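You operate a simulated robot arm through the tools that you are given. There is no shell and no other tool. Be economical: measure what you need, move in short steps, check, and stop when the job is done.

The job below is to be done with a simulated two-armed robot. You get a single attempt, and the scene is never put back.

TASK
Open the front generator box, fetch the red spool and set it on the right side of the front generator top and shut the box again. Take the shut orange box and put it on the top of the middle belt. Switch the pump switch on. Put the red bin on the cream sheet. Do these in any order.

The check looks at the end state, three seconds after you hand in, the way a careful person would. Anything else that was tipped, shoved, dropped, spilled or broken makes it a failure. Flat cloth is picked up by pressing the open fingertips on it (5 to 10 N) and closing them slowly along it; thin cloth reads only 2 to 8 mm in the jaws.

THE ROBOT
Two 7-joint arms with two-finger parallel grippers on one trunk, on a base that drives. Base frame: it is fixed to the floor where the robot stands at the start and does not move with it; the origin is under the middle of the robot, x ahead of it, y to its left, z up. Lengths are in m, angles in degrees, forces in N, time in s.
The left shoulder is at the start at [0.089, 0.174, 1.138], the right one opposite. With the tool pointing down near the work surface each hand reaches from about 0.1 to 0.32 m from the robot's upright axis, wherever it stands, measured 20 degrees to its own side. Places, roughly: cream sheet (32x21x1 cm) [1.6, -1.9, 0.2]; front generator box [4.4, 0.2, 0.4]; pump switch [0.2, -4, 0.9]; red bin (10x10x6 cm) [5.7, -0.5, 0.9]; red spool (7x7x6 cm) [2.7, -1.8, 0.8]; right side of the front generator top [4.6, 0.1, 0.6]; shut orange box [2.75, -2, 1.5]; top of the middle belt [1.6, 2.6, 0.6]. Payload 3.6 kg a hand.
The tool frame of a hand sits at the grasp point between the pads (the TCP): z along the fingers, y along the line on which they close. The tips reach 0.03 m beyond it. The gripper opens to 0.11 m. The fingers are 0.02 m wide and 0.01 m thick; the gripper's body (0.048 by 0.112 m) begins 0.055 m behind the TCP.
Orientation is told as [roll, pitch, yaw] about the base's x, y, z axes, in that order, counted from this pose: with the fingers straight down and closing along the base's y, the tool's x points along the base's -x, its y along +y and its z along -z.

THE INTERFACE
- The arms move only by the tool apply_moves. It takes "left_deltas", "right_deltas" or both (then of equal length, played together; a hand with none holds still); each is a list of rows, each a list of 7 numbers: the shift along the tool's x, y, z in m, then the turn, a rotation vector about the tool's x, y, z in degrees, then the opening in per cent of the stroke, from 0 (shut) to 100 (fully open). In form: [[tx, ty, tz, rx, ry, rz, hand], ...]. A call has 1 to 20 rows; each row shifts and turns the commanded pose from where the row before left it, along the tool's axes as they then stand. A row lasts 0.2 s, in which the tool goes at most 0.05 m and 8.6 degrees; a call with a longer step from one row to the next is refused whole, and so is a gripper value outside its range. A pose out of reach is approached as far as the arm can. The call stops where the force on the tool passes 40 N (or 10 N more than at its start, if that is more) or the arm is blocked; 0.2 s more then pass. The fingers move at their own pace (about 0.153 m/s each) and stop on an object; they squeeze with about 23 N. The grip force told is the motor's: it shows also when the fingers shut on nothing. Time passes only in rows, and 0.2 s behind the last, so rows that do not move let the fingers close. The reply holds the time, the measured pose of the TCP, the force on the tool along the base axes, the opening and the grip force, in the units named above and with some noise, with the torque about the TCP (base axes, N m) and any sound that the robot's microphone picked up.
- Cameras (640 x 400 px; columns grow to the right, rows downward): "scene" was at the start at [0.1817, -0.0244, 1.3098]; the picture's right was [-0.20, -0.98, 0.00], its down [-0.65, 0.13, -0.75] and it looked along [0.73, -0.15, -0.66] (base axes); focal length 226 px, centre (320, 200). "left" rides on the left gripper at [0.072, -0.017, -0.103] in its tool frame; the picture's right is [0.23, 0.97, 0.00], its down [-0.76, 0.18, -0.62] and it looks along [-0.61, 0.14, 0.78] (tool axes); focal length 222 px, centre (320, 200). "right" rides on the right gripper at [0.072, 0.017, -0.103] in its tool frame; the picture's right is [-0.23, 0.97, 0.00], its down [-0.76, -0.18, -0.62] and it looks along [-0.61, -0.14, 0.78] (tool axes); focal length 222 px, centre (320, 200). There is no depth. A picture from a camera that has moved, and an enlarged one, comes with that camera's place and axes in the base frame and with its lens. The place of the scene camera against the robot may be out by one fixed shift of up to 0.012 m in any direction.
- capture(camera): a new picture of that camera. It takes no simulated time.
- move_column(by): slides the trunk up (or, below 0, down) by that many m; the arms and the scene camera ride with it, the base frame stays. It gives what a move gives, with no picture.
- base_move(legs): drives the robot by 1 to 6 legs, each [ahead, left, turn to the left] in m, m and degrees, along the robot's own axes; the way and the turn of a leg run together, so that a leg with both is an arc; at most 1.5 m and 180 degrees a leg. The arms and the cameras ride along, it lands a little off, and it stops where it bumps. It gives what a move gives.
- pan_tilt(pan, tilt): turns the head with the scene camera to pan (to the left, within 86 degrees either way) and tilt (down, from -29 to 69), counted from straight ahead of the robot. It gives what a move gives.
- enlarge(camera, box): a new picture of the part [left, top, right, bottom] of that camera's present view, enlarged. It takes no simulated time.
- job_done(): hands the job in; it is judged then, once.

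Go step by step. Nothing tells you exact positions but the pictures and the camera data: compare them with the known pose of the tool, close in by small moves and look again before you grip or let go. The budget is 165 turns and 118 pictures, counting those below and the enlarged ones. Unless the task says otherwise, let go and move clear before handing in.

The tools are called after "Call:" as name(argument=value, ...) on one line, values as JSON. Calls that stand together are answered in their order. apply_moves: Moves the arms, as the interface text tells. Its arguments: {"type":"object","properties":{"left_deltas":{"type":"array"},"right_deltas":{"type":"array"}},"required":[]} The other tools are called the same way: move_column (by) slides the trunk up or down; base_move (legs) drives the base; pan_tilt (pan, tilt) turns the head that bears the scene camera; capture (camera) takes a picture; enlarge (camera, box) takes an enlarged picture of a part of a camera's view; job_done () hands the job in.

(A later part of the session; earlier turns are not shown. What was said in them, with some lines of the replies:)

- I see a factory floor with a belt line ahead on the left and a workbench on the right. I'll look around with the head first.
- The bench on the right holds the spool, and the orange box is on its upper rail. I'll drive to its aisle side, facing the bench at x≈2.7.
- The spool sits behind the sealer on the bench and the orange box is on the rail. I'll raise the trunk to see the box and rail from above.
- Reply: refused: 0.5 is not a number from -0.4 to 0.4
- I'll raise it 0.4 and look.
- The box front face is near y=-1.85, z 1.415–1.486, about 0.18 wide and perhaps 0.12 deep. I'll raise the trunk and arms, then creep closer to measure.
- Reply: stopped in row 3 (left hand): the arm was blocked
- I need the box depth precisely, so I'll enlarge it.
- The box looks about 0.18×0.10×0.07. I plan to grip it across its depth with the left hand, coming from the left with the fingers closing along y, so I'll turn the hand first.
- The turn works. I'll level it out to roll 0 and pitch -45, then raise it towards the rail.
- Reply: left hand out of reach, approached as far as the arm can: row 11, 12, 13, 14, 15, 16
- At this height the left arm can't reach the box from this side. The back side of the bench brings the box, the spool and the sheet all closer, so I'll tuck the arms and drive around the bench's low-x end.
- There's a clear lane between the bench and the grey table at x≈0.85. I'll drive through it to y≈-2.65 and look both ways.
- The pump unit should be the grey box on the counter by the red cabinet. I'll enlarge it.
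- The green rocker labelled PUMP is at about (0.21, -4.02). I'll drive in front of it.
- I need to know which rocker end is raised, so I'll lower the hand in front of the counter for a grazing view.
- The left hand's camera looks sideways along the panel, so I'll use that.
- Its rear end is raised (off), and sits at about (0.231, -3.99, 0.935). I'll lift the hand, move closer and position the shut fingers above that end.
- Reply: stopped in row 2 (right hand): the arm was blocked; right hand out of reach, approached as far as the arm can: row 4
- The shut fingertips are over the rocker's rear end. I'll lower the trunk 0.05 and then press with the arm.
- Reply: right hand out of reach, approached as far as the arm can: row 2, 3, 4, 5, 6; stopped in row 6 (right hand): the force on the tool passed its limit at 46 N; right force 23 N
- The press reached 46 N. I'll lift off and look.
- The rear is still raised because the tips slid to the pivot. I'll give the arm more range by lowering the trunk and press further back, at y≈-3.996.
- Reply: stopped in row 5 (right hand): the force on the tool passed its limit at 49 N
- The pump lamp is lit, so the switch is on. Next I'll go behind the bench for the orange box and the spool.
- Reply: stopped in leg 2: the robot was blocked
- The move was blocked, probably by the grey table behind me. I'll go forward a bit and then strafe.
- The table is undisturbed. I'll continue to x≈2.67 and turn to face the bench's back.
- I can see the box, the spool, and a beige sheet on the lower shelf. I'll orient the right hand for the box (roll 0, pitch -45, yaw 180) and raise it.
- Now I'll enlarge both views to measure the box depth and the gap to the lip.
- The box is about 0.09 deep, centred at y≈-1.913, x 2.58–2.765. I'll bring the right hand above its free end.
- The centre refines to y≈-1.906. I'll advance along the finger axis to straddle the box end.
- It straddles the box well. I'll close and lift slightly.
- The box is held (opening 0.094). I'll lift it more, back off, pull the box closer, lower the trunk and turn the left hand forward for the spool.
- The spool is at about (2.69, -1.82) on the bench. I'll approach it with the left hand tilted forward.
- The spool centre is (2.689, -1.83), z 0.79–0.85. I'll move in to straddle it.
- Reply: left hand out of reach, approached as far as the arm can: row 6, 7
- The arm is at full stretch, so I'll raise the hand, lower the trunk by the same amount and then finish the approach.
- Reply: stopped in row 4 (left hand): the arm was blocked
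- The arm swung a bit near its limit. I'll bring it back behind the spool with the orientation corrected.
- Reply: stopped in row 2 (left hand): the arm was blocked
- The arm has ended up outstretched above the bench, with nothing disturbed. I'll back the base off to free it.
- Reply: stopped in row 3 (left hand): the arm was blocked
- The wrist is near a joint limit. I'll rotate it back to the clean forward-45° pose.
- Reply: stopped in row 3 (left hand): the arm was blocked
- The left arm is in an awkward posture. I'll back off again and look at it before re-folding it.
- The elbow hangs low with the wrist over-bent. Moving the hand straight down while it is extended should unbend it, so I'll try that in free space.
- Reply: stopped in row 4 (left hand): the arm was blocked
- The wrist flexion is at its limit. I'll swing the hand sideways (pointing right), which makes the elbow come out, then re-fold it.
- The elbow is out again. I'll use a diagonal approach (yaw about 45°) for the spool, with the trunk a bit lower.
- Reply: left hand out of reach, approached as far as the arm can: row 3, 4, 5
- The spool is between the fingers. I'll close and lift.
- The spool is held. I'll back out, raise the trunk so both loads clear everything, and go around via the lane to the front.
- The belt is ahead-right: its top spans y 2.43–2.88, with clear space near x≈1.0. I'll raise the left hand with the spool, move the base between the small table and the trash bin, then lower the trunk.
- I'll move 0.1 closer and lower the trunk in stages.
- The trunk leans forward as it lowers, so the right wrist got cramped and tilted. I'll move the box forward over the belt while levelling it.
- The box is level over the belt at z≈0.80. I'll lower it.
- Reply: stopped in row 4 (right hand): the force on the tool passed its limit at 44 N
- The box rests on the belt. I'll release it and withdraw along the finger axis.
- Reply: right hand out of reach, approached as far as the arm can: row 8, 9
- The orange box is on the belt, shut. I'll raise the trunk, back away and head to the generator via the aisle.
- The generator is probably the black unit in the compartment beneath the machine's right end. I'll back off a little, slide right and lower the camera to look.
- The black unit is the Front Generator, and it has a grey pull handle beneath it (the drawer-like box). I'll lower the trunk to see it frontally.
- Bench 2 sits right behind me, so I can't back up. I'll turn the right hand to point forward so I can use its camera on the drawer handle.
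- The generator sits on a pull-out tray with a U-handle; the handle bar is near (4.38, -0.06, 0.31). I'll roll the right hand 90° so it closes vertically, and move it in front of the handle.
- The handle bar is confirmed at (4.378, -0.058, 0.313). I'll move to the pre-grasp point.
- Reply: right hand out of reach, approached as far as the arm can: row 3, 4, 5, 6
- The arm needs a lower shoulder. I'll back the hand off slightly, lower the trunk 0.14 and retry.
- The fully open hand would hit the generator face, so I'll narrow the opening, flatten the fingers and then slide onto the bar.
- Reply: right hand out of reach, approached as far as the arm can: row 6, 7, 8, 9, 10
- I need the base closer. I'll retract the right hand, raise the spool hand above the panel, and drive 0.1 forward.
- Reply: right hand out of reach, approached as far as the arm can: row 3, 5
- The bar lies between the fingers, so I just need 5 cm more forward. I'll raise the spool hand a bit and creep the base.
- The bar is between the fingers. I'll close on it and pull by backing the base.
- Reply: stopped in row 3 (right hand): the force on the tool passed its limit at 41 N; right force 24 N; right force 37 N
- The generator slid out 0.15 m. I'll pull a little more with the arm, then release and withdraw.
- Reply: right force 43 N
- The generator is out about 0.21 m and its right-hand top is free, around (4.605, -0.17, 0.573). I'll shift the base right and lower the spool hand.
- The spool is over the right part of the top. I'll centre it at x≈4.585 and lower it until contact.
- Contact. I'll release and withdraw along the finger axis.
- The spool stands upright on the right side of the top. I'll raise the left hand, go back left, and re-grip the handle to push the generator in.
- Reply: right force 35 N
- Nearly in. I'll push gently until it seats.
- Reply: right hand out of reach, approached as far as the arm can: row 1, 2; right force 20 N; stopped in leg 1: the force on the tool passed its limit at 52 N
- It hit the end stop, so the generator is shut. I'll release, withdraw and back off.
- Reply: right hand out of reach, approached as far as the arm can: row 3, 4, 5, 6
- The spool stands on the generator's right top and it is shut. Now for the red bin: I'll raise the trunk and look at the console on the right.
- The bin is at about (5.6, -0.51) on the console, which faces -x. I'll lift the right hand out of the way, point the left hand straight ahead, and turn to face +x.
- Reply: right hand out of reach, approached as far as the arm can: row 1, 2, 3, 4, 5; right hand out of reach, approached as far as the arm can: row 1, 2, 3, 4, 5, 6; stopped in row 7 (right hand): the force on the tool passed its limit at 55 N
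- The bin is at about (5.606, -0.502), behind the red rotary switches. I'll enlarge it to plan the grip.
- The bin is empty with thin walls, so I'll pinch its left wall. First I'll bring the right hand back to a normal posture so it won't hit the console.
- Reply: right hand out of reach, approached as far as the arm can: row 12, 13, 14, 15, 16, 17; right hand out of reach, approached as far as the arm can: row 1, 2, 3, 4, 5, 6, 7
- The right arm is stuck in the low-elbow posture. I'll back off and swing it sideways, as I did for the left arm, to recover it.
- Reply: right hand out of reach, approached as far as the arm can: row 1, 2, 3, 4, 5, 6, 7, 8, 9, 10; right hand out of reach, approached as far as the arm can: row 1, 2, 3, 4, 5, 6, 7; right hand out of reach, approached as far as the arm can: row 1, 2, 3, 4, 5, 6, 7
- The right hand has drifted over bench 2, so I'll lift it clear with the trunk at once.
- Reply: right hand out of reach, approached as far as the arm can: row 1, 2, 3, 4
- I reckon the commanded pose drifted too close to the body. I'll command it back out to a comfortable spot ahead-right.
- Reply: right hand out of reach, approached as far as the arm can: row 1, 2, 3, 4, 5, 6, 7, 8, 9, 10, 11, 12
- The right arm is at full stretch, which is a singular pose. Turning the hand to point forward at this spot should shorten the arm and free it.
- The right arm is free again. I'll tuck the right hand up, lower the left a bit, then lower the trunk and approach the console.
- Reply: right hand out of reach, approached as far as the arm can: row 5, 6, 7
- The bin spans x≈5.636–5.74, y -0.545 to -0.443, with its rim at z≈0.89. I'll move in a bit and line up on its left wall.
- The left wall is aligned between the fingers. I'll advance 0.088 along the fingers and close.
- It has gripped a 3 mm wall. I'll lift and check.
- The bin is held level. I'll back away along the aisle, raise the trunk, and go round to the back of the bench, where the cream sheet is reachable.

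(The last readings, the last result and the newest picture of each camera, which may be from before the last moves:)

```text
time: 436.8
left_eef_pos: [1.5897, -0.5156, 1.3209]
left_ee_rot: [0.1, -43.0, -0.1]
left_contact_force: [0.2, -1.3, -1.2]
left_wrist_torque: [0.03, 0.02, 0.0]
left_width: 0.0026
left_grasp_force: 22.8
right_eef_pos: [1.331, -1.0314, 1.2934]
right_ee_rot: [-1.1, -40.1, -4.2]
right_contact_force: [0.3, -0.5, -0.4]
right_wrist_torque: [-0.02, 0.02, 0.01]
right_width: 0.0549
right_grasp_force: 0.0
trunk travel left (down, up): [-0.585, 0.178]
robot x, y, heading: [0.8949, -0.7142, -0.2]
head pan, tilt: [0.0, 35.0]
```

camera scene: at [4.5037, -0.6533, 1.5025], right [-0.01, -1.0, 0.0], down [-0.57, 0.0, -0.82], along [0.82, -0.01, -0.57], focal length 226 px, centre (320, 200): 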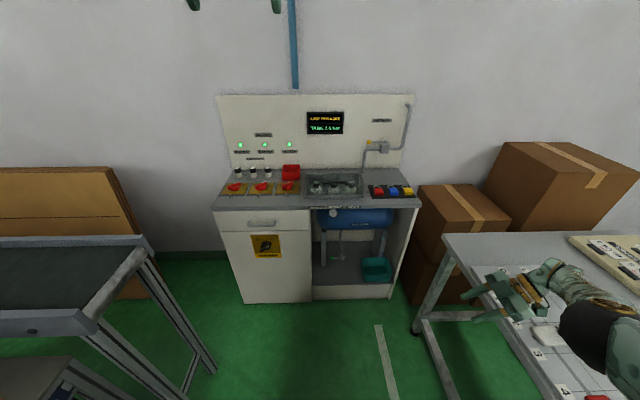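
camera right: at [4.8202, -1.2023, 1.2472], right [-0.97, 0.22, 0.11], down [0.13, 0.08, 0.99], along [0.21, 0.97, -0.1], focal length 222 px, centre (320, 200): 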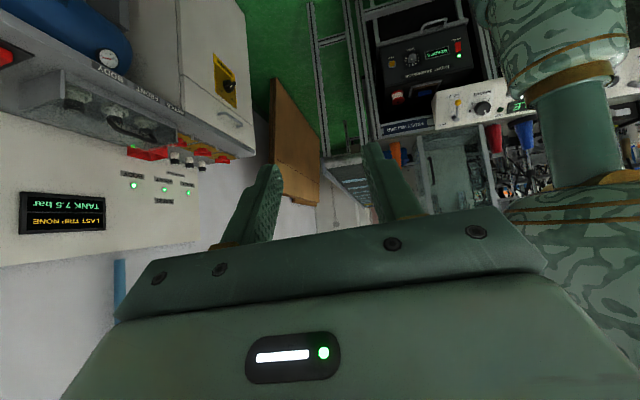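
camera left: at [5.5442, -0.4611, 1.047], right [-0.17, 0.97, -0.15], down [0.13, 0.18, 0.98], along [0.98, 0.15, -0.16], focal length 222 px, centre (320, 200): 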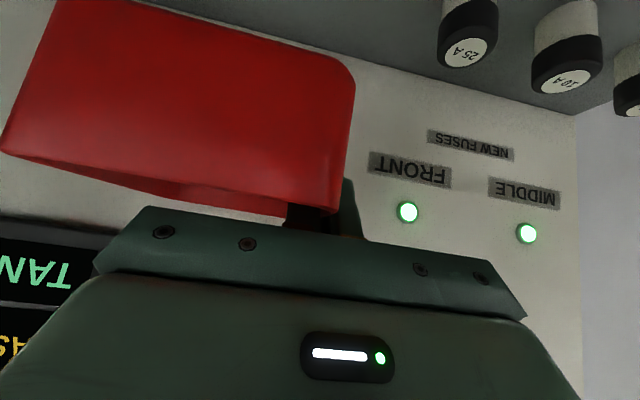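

Call:
base_move(legs=[[0, 0, 90], [-1.05, 0.05, 0], [-1.05, 0, 0], [0, -0.9, 0]])

Call:
pan_tilt(pan=15, tilt=45)

Call:
capture(camera="scene")

```text
time: 447.5
left_eef_pos: [0.6307, -1.2536, 1.3164]
left_ee_rot: [0.0, -42.7, 93.3]
left_contact_force: [-0.3, -1.3, 0.0]
left_wrist_torque: [0.03, 0.01, -0.01]
left_width: 0.0025
left_grasp_force: 22.8
right_eef_pos: [1.1576, -1.4811, 1.2921]
right_ee_rot: [-0.9, -40.0, 89.2]
right_contact_force: [-0.6, -0.4, 0.9]
right_wrist_torque: [-0.02, 0.01, 0.01]
right_width: 0.0551
right_grasp_force: 0.0
trunk travel left (down, up): [-0.585, 0.178]
robot x, y, heading: [0.8702, -1.9366, 93.2]
head pan, tilt: [0.0, 35.0]
stopped in leg 3: the robot was blocked; the commanded pose is now the measured one
```

```text
time: 448.3
left_eef_pos: [0.6316, -1.2527, 1.3165]
left_ee_rot: [0.0, -42.6, 93.1]
left_contact_force: [0.8, 0.2, -0.5]
left_wrist_torque: [0.0, 0.03, 0.01]
left_width: 0.0029
left_grasp_force: 22.8
right_eef_pos: [1.1577, -1.4813, 1.2915]
right_ee_rot: [-0.9, -39.9, 89.2]
right_contact_force: [0.0, 0.5, 0.7]
right_wrist_torque: [0.0, -0.03, 0.01]
right_width: 0.0548
right_grasp_force: 0.0
trunk travel left (down, up): [-0.585, 0.178]
robot x, y, heading: [0.8717, -1.9373, 93.2]
head pan, tilt: [15.0, 45.0]
```

```text
7 pictures are left
camera scene: at [0.843, -1.8428, 1.6375], right [0.95, 0.31, 0.0], down [0.22, -0.68, -0.7], along [-0.22, 0.67, -0.71], focal length 226 px, centre (320, 200)
```

scene: 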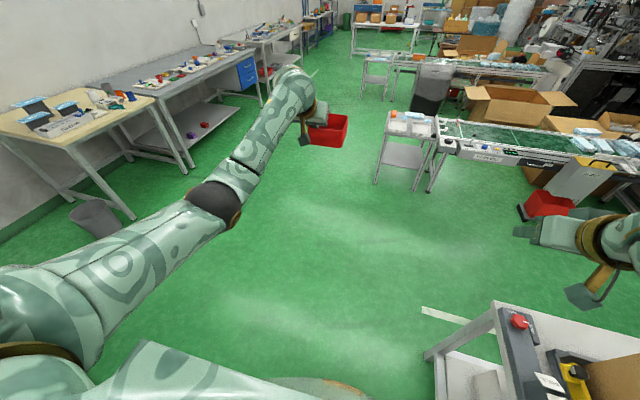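

I was blocked, probably by my right elbow touching the bench rail end. I'll move forward, shift left and retry.

Call:
base_move(legs=[[0.2, 0, 0], [0, 0.14, -3.2]])

Call:
pan_tilt(pan=-75, tilt=30)

Call:
capture(camera="scene")

```text
time: 450.8
left_eef_pos: [0.5289, -1.0521, 1.3226]
left_ee_rot: [0.3, -43.0, 88.8]
left_contact_force: [-0.3, 0.1, -1.0]
left_wrist_torque: [0.0, 0.08, 0.02]
left_width: 0.0029
left_grasp_force: 23.2
right_eef_pos: [1.0391, -1.318, 1.2945]
right_ee_rot: [-0.7, -40.3, 84.9]
right_contact_force: [0.4, -0.4, -0.3]
right_wrist_torque: [-0.01, -0.02, 0.01]
right_width: 0.0552
right_grasp_force: 0.1
trunk travel left (down, up): [-0.585, 0.178]
robot x, y, heading: [0.7184, -1.7422, 88.8]
head pan, tilt: [15.0, 45.0]
```

```text
time: 452.5
left_eef_pos: [0.5276, -1.0506, 1.3215]
left_ee_rot: [0.2, -42.9, 88.9]
left_contact_force: [0.0, -0.1, -0.8]
left_wrist_torque: [0.02, 0.07, -0.01]
left_width: 0.0028
left_grasp_force: 23.0
right_eef_pos: [1.0374, -1.3166, 1.2929]
right_ee_rot: [-0.9, -40.3, 84.9]
right_contact_force: [0.8, -1.1, 0.9]
right_wrist_torque: [-0.04, 0.01, -0.02]
right_width: 0.0552
right_grasp_force: 0.0
trunk travel left (down, up): [-0.585, 0.178]
robot x, y, heading: [0.7191, -1.7439, 88.8]
head pan, tilt: [-75.0, 30.0]
```

```text
6 pictures are left
camera scene: at [0.806, -1.7146, 1.6611], right [0.24, -0.97, 0.0], down [-0.49, -0.12, -0.87], along [0.84, 0.21, -0.5], focal length 226 px, centre (320, 200)
```

scene: 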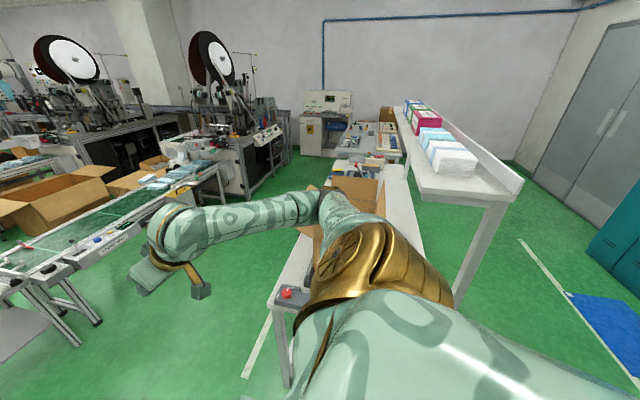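

Facing -x through the lane will keep my elbows clear of the bench. I'll turn to 180°, strafe down the lane, and turn back.

Call:
base_move(legs=[[0, 0, 45], [0, 0, 46], [-0.1, 0, 0], [0, 1.15, 0], [0, 0, -45], [0, 0, -45]])

```text
time: 467.4
left_eef_pos: [0.629, -2.1879, 1.3215]
left_ee_rot: [0.3, -43.0, 87.5]
left_contact_force: [-1.1, 0.4, -0.7]
left_wrist_torque: [0.02, 0.05, 0.01]
left_width: 0.0026
left_grasp_force: 23.8
right_eef_pos: [1.1316, -2.4659, 1.2954]
right_ee_rot: [-0.8, -40.3, 83.5]
right_contact_force: [0.1, 0.9, 0.7]
right_wrist_torque: [-0.02, -0.03, 0.02]
right_width: 0.055
right_grasp_force: 0.1
trunk travel left (down, up): [-0.585, 0.178]
robot x, y, heading: [0.8006, -2.887, 87.5]
head pan, tilt: [-75.0, 30.0]
```

Call:
base_move(legs=[[0, -0.97, 2.5]])

Call:
pan_tilt(pan=10, tilt=40)

Call:
capture(camera="scene")

```text
time: 472.3
left_eef_pos: [1.5431, -2.2153, 1.3217]
left_ee_rot: [0.2, -43.0, 90.2]
left_contact_force: [0.8, 0.2, -1.2]
left_wrist_torque: [0.04, 0.02, -0.03]
left_width: 0.0029
left_grasp_force: 22.4
right_eef_pos: [2.0599, -2.4693, 1.2947]
right_ee_rot: [-0.8, -40.3, 86.1]
right_contact_force: [-0.3, 0.5, 0.0]
right_wrist_torque: [-0.01, 0.02, 0.0]
right_width: 0.0549
right_grasp_force: 0.0
trunk travel left (down, up): [-0.585, 0.178]
robot x, y, heading: [1.7459, -2.901, 90.1]
head pan, tilt: [-75.0, 30.0]
```

```text
time: 473.9
left_eef_pos: [1.5433, -2.2155, 1.3207]
left_ee_rot: [0.2, -43.0, 90.2]
left_contact_force: [0.0, -0.2, -0.1]
left_wrist_torque: [-0.01, 0.03, -0.04]
left_width: 0.0027
left_grasp_force: 23.3
right_eef_pos: [2.0583, -2.4687, 1.2936]
right_ee_rot: [-0.8, -40.4, 86.2]
right_contact_force: [-0.3, -1.0, 0.7]
right_wrist_torque: [-0.02, 0.01, 0.02]
right_width: 0.0549
right_grasp_force: 0.2
trunk travel left (down, up): [-0.585, 0.178]
robot x, y, heading: [1.7457, -2.9024, 90.3]
head pan, tilt: [10.0, 40.0]
```

```text
5 pictures are left
camera scene: at [1.733, -2.8122, 1.6457], right [0.98, 0.18, 0.0], down [0.11, -0.63, -0.77], along [-0.14, 0.75, -0.64], focal length 226 px, centre (320, 200)
```

scene: 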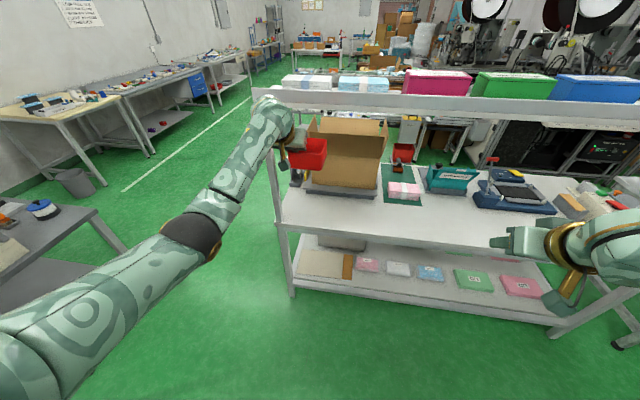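

The cream sheet lies at x 1.38–1.70, y -1.955 to -1.73 on the lower shelf, clear. I'll lower the trunk and the bin outside the bench first.

Call:
move_column(by=-0.4)

Call:
move_column(by=-0.17)

Call:
apply_moves(left_deltas=[[0.033, 0, 0.021, 0, 0, 0, 0], [0.033, 0, 0.021, 0, 0, 0, 0], [0.033, 0, 0.021, 0, 0, 0, 0], [0.033, 0, 0.021, 0, 0, 0, 0], [0.033, 0, 0.021, 0, 0, 0, 0], [0.033, 0, 0.021, 0, 0, 0, 0], [0.033, 0, 0.021, 0, 0, 0, 0], [0.033, 0, 0.021, 0, 0, 0, 0], [0.033, 0, 0.021, 0, 0, 0, 0], [0.033, 0, 0.021, 0, 0, 0, 0], [0, 0, 0, 0, 0, 0, 0]])

```text
time: 477.7
left_eef_pos: [1.5425, -2.2148, 0.9223]
left_ee_rot: [0.3, -43.0, 90.1]
left_contact_force: [0.2, 0.3, -1.2]
left_wrist_torque: [0.01, 0.03, 0.0]
left_width: 0.0029
left_grasp_force: 23.5
right_eef_pos: [2.059, -2.4505, 0.8509]
right_ee_rot: [-1.4, -33.6, 86.4]
right_contact_force: [-0.5, 0.1, -0.3]
right_wrist_torque: [0.03, 0.02, -0.01]
right_width: 0.0553
right_grasp_force: 0.1
trunk travel left (down, up): [-0.185, 0.578]
robot x, y, heading: [1.748, -2.9044, 90.1]
head pan, tilt: [10.0, 40.0]
```

```text
time: 479.6
left_eef_pos: [1.5423, -2.2145, 0.7527]
left_ee_rot: [0.1, -43.1, 90.1]
left_contact_force: [0.0, 0.7, 0.3]
left_wrist_torque: [0.02, 0.05, 0.0]
left_width: 0.0028
left_grasp_force: 23.3
right_eef_pos: [2.0583, -2.4339, 0.6043]
right_ee_rot: [-2.3, -20.0, 87.0]
right_contact_force: [0.4, 0.2, 0.2]
right_wrist_torque: [0.02, 0.0, 0.0]
right_width: 0.055
right_grasp_force: 0.1
trunk travel left (down, up): [-0.015, 0.748]
robot x, y, heading: [1.75, -2.9066, 90.2]
head pan, tilt: [10.0, 40.0]
```

```text
time: 482.1
left_eef_pos: [1.545, -2.3131, 0.3685]
left_ee_rot: [0.1, -43.0, 90.2]
left_contact_force: [-0.1, 0.4, -1.3]
left_wrist_torque: [-0.05, 0.07, 0.0]
left_width: 0.0027
left_grasp_force: 22.6
right_eef_pos: [2.0584, -2.4336, 0.604]
right_ee_rot: [-2.3, -19.9, 86.9]
right_contact_force: [-0.1, -0.2, 1.0]
right_wrist_torque: [-0.01, -0.01, -0.01]
right_width: 0.0552
right_grasp_force: 0.1
trunk travel left (down, up): [-0.015, 0.748]
robot x, y, heading: [1.7472, -2.9061, 90.2]
head pan, tilt: [10.0, 40.0]
```

Call:
apply_moves(right_deltas=[[0.0257, 0, -0.027, 0, 0, 0, 50], [0.0257, 0, -0.027, 0, 0, 0, 50], [0.0257, 0, -0.027, 0, 0, 0, 50], [0, 0, 0, 0, 0, 0, 50]])

Call:
base_move(legs=[[0, 0.035, 0], [0.26, 0, 0]])

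Call:
capture(camera="scene")

```text
time: 483.1
left_eef_pos: [1.5446, -2.3132, 0.3699]
left_ee_rot: [0.2, -43.0, 90.3]
left_contact_force: [0.4, -1.2, -1.2]
left_wrist_torque: [-0.02, 0.0, 0.02]
left_width: 0.0028
left_grasp_force: 23.0
right_eef_pos: [2.0665, -2.4348, 0.605]
right_ee_rot: [-2.3, -19.9, 86.9]
right_contact_force: [-0.3, -0.9, 0.0]
right_wrist_torque: [-0.03, 0.0, -0.01]
right_width: 0.0547
right_grasp_force: 0.0
right hand out of reach, approached as far as the arm can: row 1, 2, 3
trunk travel left (down, up): [-0.015, 0.748]
robot x, y, heading: [1.7478, -2.9028, 90.0]
head pan, tilt: [10.0, 40.0]
```

```text
time: 485.4
left_eef_pos: [1.5063, -2.0529, 0.3692]
left_ee_rot: [0.1, -43.0, 90.4]
left_contact_force: [0.0, -0.4, -0.7]
left_wrist_torque: [0.01, 0.03, -0.02]
left_width: 0.0027
left_grasp_force: 23.1
right_eef_pos: [2.0296, -2.1742, 0.6063]
right_ee_rot: [-2.2, -20.0, 87.0]
right_contact_force: [0.5, -0.6, -0.3]
right_wrist_torque: [-0.01, -0.02, -0.02]
right_width: 0.0553
right_grasp_force: 0.0
trunk travel left (down, up): [-0.015, 0.748]
robot x, y, heading: [1.713, -2.6452, 90.4]
head pan, tilt: [10.0, 40.0]
```

```text
4 pictures are left
camera scene: at [1.6955, -2.327, 1.0568], right [0.98, 0.18, 0.0], down [0.12, -0.63, -0.77], along [-0.14, 0.75, -0.64], focal length 226 px, centre (320, 200)
```

scene: 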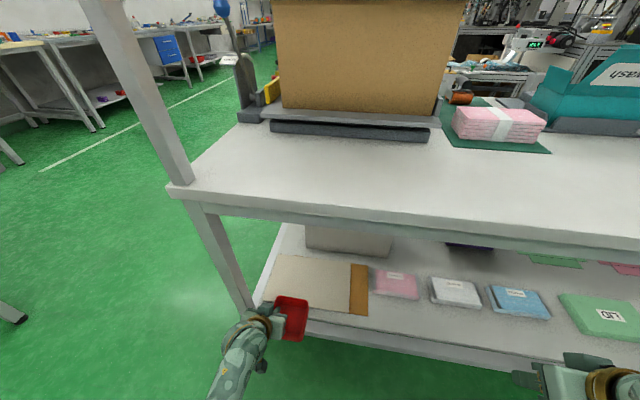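

The bin is just outside the shelf, and the sheet's centre is about (1.565, -1.835). I'll drive in a bit and extend the arm over the sheet.

Call:
base_move(legs=[[0.11, 0, 0]])

Call:
apply_moves(left_deltas=[[-0.0161, -0.002, 0.015, 0, 0, 0, 0], [-0.0161, -0.002, 0.015, 0, 0, 0, 0], [-0.0161, -0.002, 0.015, 0, 0, 0, 0], [-0.0161, -0.002, 0.015, 0, 0, 0, 0], [0.0136, 0, 0.0146, 0, 0, 0, 0], [0.0136, 0, 0.0146, 0, 0, 0, 0], [0.0136, 0, 0.0146, 0, 0, 0, 0], [0, 0, 0, 0, 0, 0, 0]])

Call:
capture(camera="scene")

```text
time: 486.6
left_eef_pos: [1.5062, -1.9468, 0.3701]
left_ee_rot: [0.2, -43.0, 90.4]
left_contact_force: [-0.8, 0.2, -0.4]
left_wrist_torque: [0.0, 0.05, 0.03]
left_width: 0.0029
left_grasp_force: 22.7
right_eef_pos: [2.0307, -2.0678, 0.6056]
right_ee_rot: [-2.4, -19.8, 87.0]
right_contact_force: [-0.2, -0.6, 0.3]
right_wrist_torque: [-0.01, 0.0, 0.02]
right_width: 0.055
right_grasp_force: 0.0
trunk travel left (down, up): [-0.015, 0.748]
robot x, y, heading: [1.7138, -2.5378, 90.4]
head pan, tilt: [10.0, 40.0]
```

```text
time: 488.4
left_eef_pos: [1.5122, -1.8579, 0.3074]
left_ee_rot: [0.2, -43.1, 90.4]
left_contact_force: [0.2, -0.4, -1.2]
left_wrist_torque: [0.02, 0.03, -0.02]
left_width: 0.0027
left_grasp_force: 23.1
right_eef_pos: [2.0305, -2.0687, 0.6051]
right_ee_rot: [-2.3, -19.9, 87.1]
right_contact_force: [0.6, 0.7, -0.1]
right_wrist_torque: [0.0, -0.01, 0.01]
right_width: 0.0549
right_grasp_force: 0.1
trunk travel left (down, up): [-0.015, 0.748]
robot x, y, heading: [1.7083, -2.5359, 90.5]
head pan, tilt: [10.0, 40.0]
```

```text
3 pictures are left
camera scene: at [1.6947, -2.2207, 1.0568], right [0.98, 0.18, 0.0], down [0.12, -0.63, -0.77], along [-0.14, 0.75, -0.64], focal length 226 px, centre (320, 200)
```

scene: 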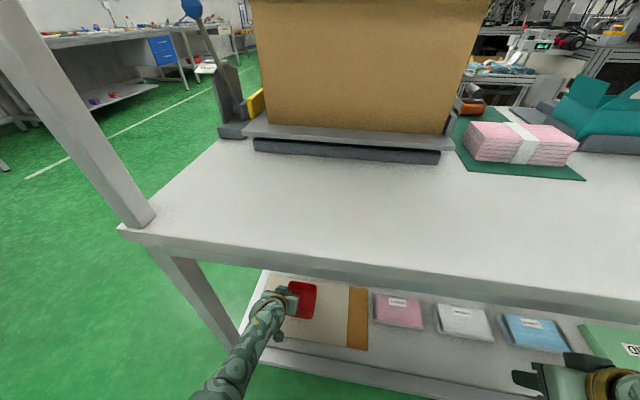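

The bin is above the sheet. I'll lower gently to contact.

Call:
apply_moves(left_deltas=[[0.0068, 0, 0.0073, 0, 0, 0, 0], [0.0068, 0, 0.0073, 0, 0, 0, 0], [0.0068, 0, 0.0073, 0, 0, 0, 0], [0, 0, 0, 0, 0, 0, 0]])

Call:
apply_moves(left_deltas=[[0.0034, 0, 0.0036, 0, 0, 0, 0], [0.0034, 0, 0.0036, 0, 0, 0, 0], [0, 0, 0, 0, 0, 0, 0]])

```text
time: 489.4
left_eef_pos: [1.5131, -1.8601, 0.2783]
left_ee_rot: [0.1, -42.9, 90.4]
left_contact_force: [0.3, -0.6, -0.6]
left_wrist_torque: [-0.01, 0.05, 0.02]
left_width: 0.0026
left_grasp_force: 23.0
right_eef_pos: [2.0301, -2.0685, 0.6055]
right_ee_rot: [-2.3, -19.8, 87.1]
right_contact_force: [0.9, -0.3, -0.3]
right_wrist_torque: [0.0, 0.0, -0.03]
right_width: 0.0551
right_grasp_force: 0.1
trunk travel left (down, up): [-0.015, 0.748]
robot x, y, heading: [1.711, -2.5334, 90.3]
head pan, tilt: [10.0, 40.0]
```

```text
time: 490.1
left_eef_pos: [1.5134, -1.8595, 0.2679]
left_ee_rot: [0.1, -43.0, 90.3]
left_contact_force: [-0.1, 0.4, -1.5]
left_wrist_torque: [-0.01, 0.06, 0.0]
left_width: 0.0029
left_grasp_force: 23.1
right_eef_pos: [2.0292, -2.0685, 0.6055]
right_ee_rot: [-2.3, -19.8, 87.1]
right_contact_force: [-0.5, -0.6, 0.3]
right_wrist_torque: [-0.01, 0.03, 0.0]
right_width: 0.0551
right_grasp_force: 0.1
trunk travel left (down, up): [-0.015, 0.748]
robot x, y, heading: [1.7099, -2.5381, 90.6]
head pan, tilt: [10.0, 40.0]
```

Call:
apply_moves(left_deltas=[[0.0034, 0, 0.0036, 0, 0, 0, 0], [0.0034, 0, 0.0036, 0, 0, 0, 0], [0, 0, 0, 0, 0, 0, 0]])

Call:
apply_moves(left_deltas=[[0.0027, 0, 0.0029, 0, 0, 0, 0], [0, 0, 0, 0, 0, 0, 0]])

```text
time: 490.9
left_eef_pos: [1.5115, -1.8605, 0.2667]
left_ee_rot: [0.2, -43.0, 90.4]
left_contact_force: [-1.2, 0.6, -0.3]
left_wrist_torque: [-0.02, -0.02, 0.0]
left_width: 0.0028
left_grasp_force: 23.0
left hand out of reach, approached as far as the arm can: row 2
right_eef_pos: [2.0307, -2.0689, 0.6051]
right_ee_rot: [-2.2, -19.8, 87.2]
right_contact_force: [0.0, 0.3, -0.4]
right_wrist_torque: [0.01, 0.0, 0.03]
right_width: 0.055
right_grasp_force: 0.2
trunk travel left (down, up): [-0.015, 0.748]
robot x, y, heading: [1.715, -2.536, 90.4]
head pan, tilt: [10.0, 40.0]
```

```text
time: 491.6
left_eef_pos: [1.5126, -1.8621, 0.2648]
left_ee_rot: [0.1, -43.0, 90.5]
left_contact_force: [-0.4, 1.2, 4.7]
left_wrist_torque: [-0.22, -0.1, 0.06]
left_width: 0.003
left_grasp_force: 23.3
left hand out of reach, approached as far as the arm can: row 1
right_eef_pos: [2.0304, -2.0681, 0.6067]
right_ee_rot: [-2.3, -20.0, 87.1]
right_contact_force: [-0.3, 0.3, 0.4]
right_wrist_torque: [0.01, -0.01, 0.01]
right_width: 0.0548
right_grasp_force: 0.1
trunk travel left (down, up): [-0.015, 0.748]
robot x, y, heading: [1.7079, -2.5367, 90.5]
head pan, tilt: [10.0, 40.0]
```

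Contact is felt. I'll open partway and withdraw along the fingers.

Call:
apply_moves(left_deltas=[[0, 0, 0, 0, 0, 0, 20], [0, 0, 0, 0, 0, 0, 40], [0, 0, 0, 0, 0, 0, 40], [0, 0, -0.015, 0, 0, 0, 40], [0, 0, -0.02, 0, 0, 0, 40], [0, 0, -0.025, 0, 0, 0, 40], [0, 0, -0.03, 0, 0, 0, 40], [0, 0, -0.03, 0, 0, 0, 40], [0, 0, 0, 0, 0, 0, 40]])

Call:
enlarge(camera="scene", box=[200, 240, 424, 380])

```text
time: 493.6
left_eef_pos: [1.512, -1.862, 0.2662]
left_ee_rot: [0.1, -43.0, 90.3]
left_contact_force: [-0.5, 0.0, -0.2]
left_wrist_torque: [0.0, -0.02, 0.0]
left_width: 0.0446
left_grasp_force: 0.1
left hand out of reach, approached as far as the arm can: row 4, 5, 6, 7, 8
right_eef_pos: [2.0296, -2.0678, 0.6058]
right_ee_rot: [-2.3, -19.9, 87.1]
right_contact_force: [0.6, 0.0, -0.7]
right_wrist_torque: [-0.01, 0.02, 0.02]
right_width: 0.0553
right_grasp_force: 0.0
trunk travel left (down, up): [-0.015, 0.748]
robot x, y, heading: [1.7111, -2.5342, 90.5]
head pan, tilt: [10.0, 40.0]
```

```text
2.86 times, centred on (312, 310) of scene
camera zoom: at [1.6947, -2.2207, 1.0569], right [0.98, 0.18, 0.0], down [0.12, -0.63, -0.77], along [-0.14, 0.75, -0.64], focal length 647 px, centre (343, -114)
```

zoom: 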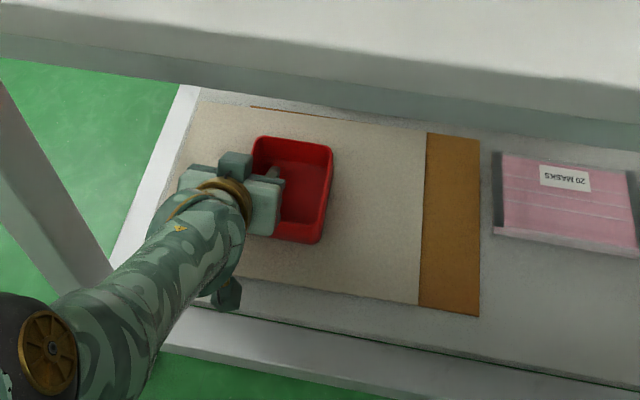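

The bin rests on the sheet and is released. The arm is at full stretch, so I'll lift the hand out with the trunk.

Call:
move_column(by=0.08)

Call:
enlarge(camera="scene", box=[200, 240, 424, 380])

```text
time: 494.7
left_eef_pos: [1.5119, -1.8298, 0.4057]
left_ee_rot: [0.1, -49.7, 90.4]
left_contact_force: [0.4, -0.2, -0.2]
left_wrist_torque: [0.01, -0.03, -0.03]
left_width: 0.044
left_grasp_force: 0.0
right_eef_pos: [2.0294, -2.0682, 0.6844]
right_ee_rot: [-2.3, -19.9, 87.2]
right_contact_force: [0.3, -0.2, 0.2]
right_wrist_torque: [-0.03, 0.0, 0.0]
right_width: 0.0551
right_grasp_force: 0.0
trunk travel left (down, up): [-0.095, 0.668]
robot x, y, heading: [1.7088, -2.5414, 90.1]
head pan, tilt: [10.0, 40.0]
```

```text
2.86 times, centred on (312, 310) of scene
camera zoom: at [1.6951, -2.2709, 1.1432], right [0.98, 0.18, 0.0], down [0.12, -0.63, -0.77], along [-0.14, 0.75, -0.64], focal length 647 px, centre (343, -114)
```

zoom: 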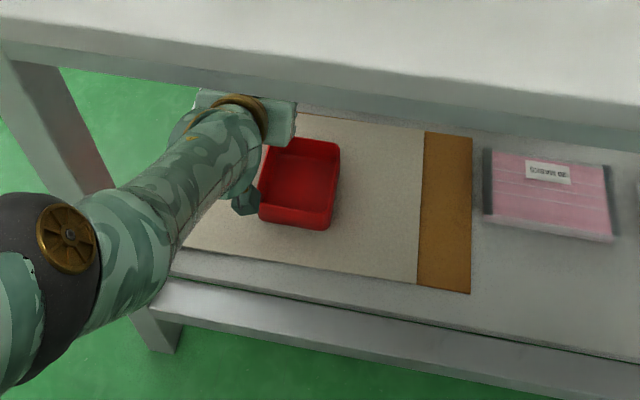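

The hand is clear above the bin. I'll back the base straight out and finish.

Call:
base_move(legs=[[-0.45, 0, 0]])

Call:
capture(camera="scene")

```text
time: 497.4
left_eef_pos: [1.5181, -2.2714, 0.4074]
left_ee_rot: [0.1, -49.6, 90.2]
left_contact_force: [0.7, -0.4, -0.5]
left_wrist_torque: [0.0, 0.01, 0.04]
left_width: 0.044
left_grasp_force: 0.0
right_eef_pos: [2.0331, -2.5118, 0.6861]
right_ee_rot: [-2.3, -19.9, 86.9]
right_contact_force: [1.0, 0.8, -0.1]
right_wrist_torque: [-0.03, -0.01, 0.02]
right_width: 0.055
right_grasp_force: 0.1
trunk travel left (down, up): [-0.095, 0.668]
robot x, y, heading: [1.7134, -2.9806, 90.3]
head pan, tilt: [10.0, 40.0]
```

```text
0 pictures are left
camera scene: at [1.6981, -2.7139, 1.1436], right [0.98, 0.18, 0.0], down [0.11, -0.63, -0.77], along [-0.14, 0.75, -0.64], focal length 226 px, centre (320, 200)
```

scene: 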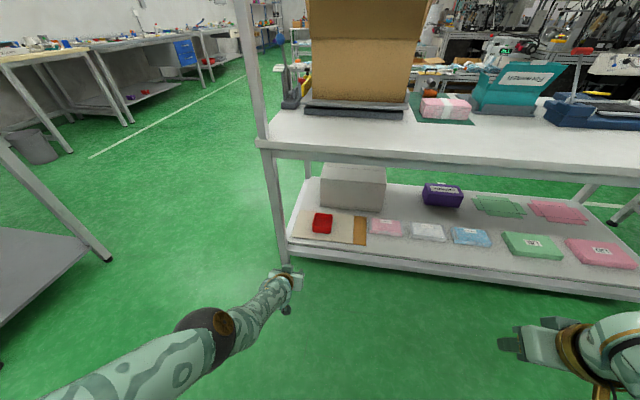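

The bin sits upright on the cream sheet and both hands are clear. All four parts are in place, so I'm handing in.

Call:
job_done()

```text
The job is handed in.
```

I finished all four parts and handed the job in:

- **Pump:** the switch is on and its lamp is lit.
- **Orange box:** it is shut and sitting on the middle belt.
- **Red spool:** it stands on the right side of the front generator top. I slid the generator out by its tray handle to place it, then pushed it back in to its stop. I took that pull-out tray to be the "box".
- **Red bin:** it is on the cream sheet.

On the way I bumped things at least three times. The base was blocked beside the grey table and again at the packing bench, where my right elbow probably touched the rail. The right hand also hit something hard near the bench facing the generator, possibly the bench edge. I saw nothing moved in the pictures I took afterwards, but I did not check those spots closely.
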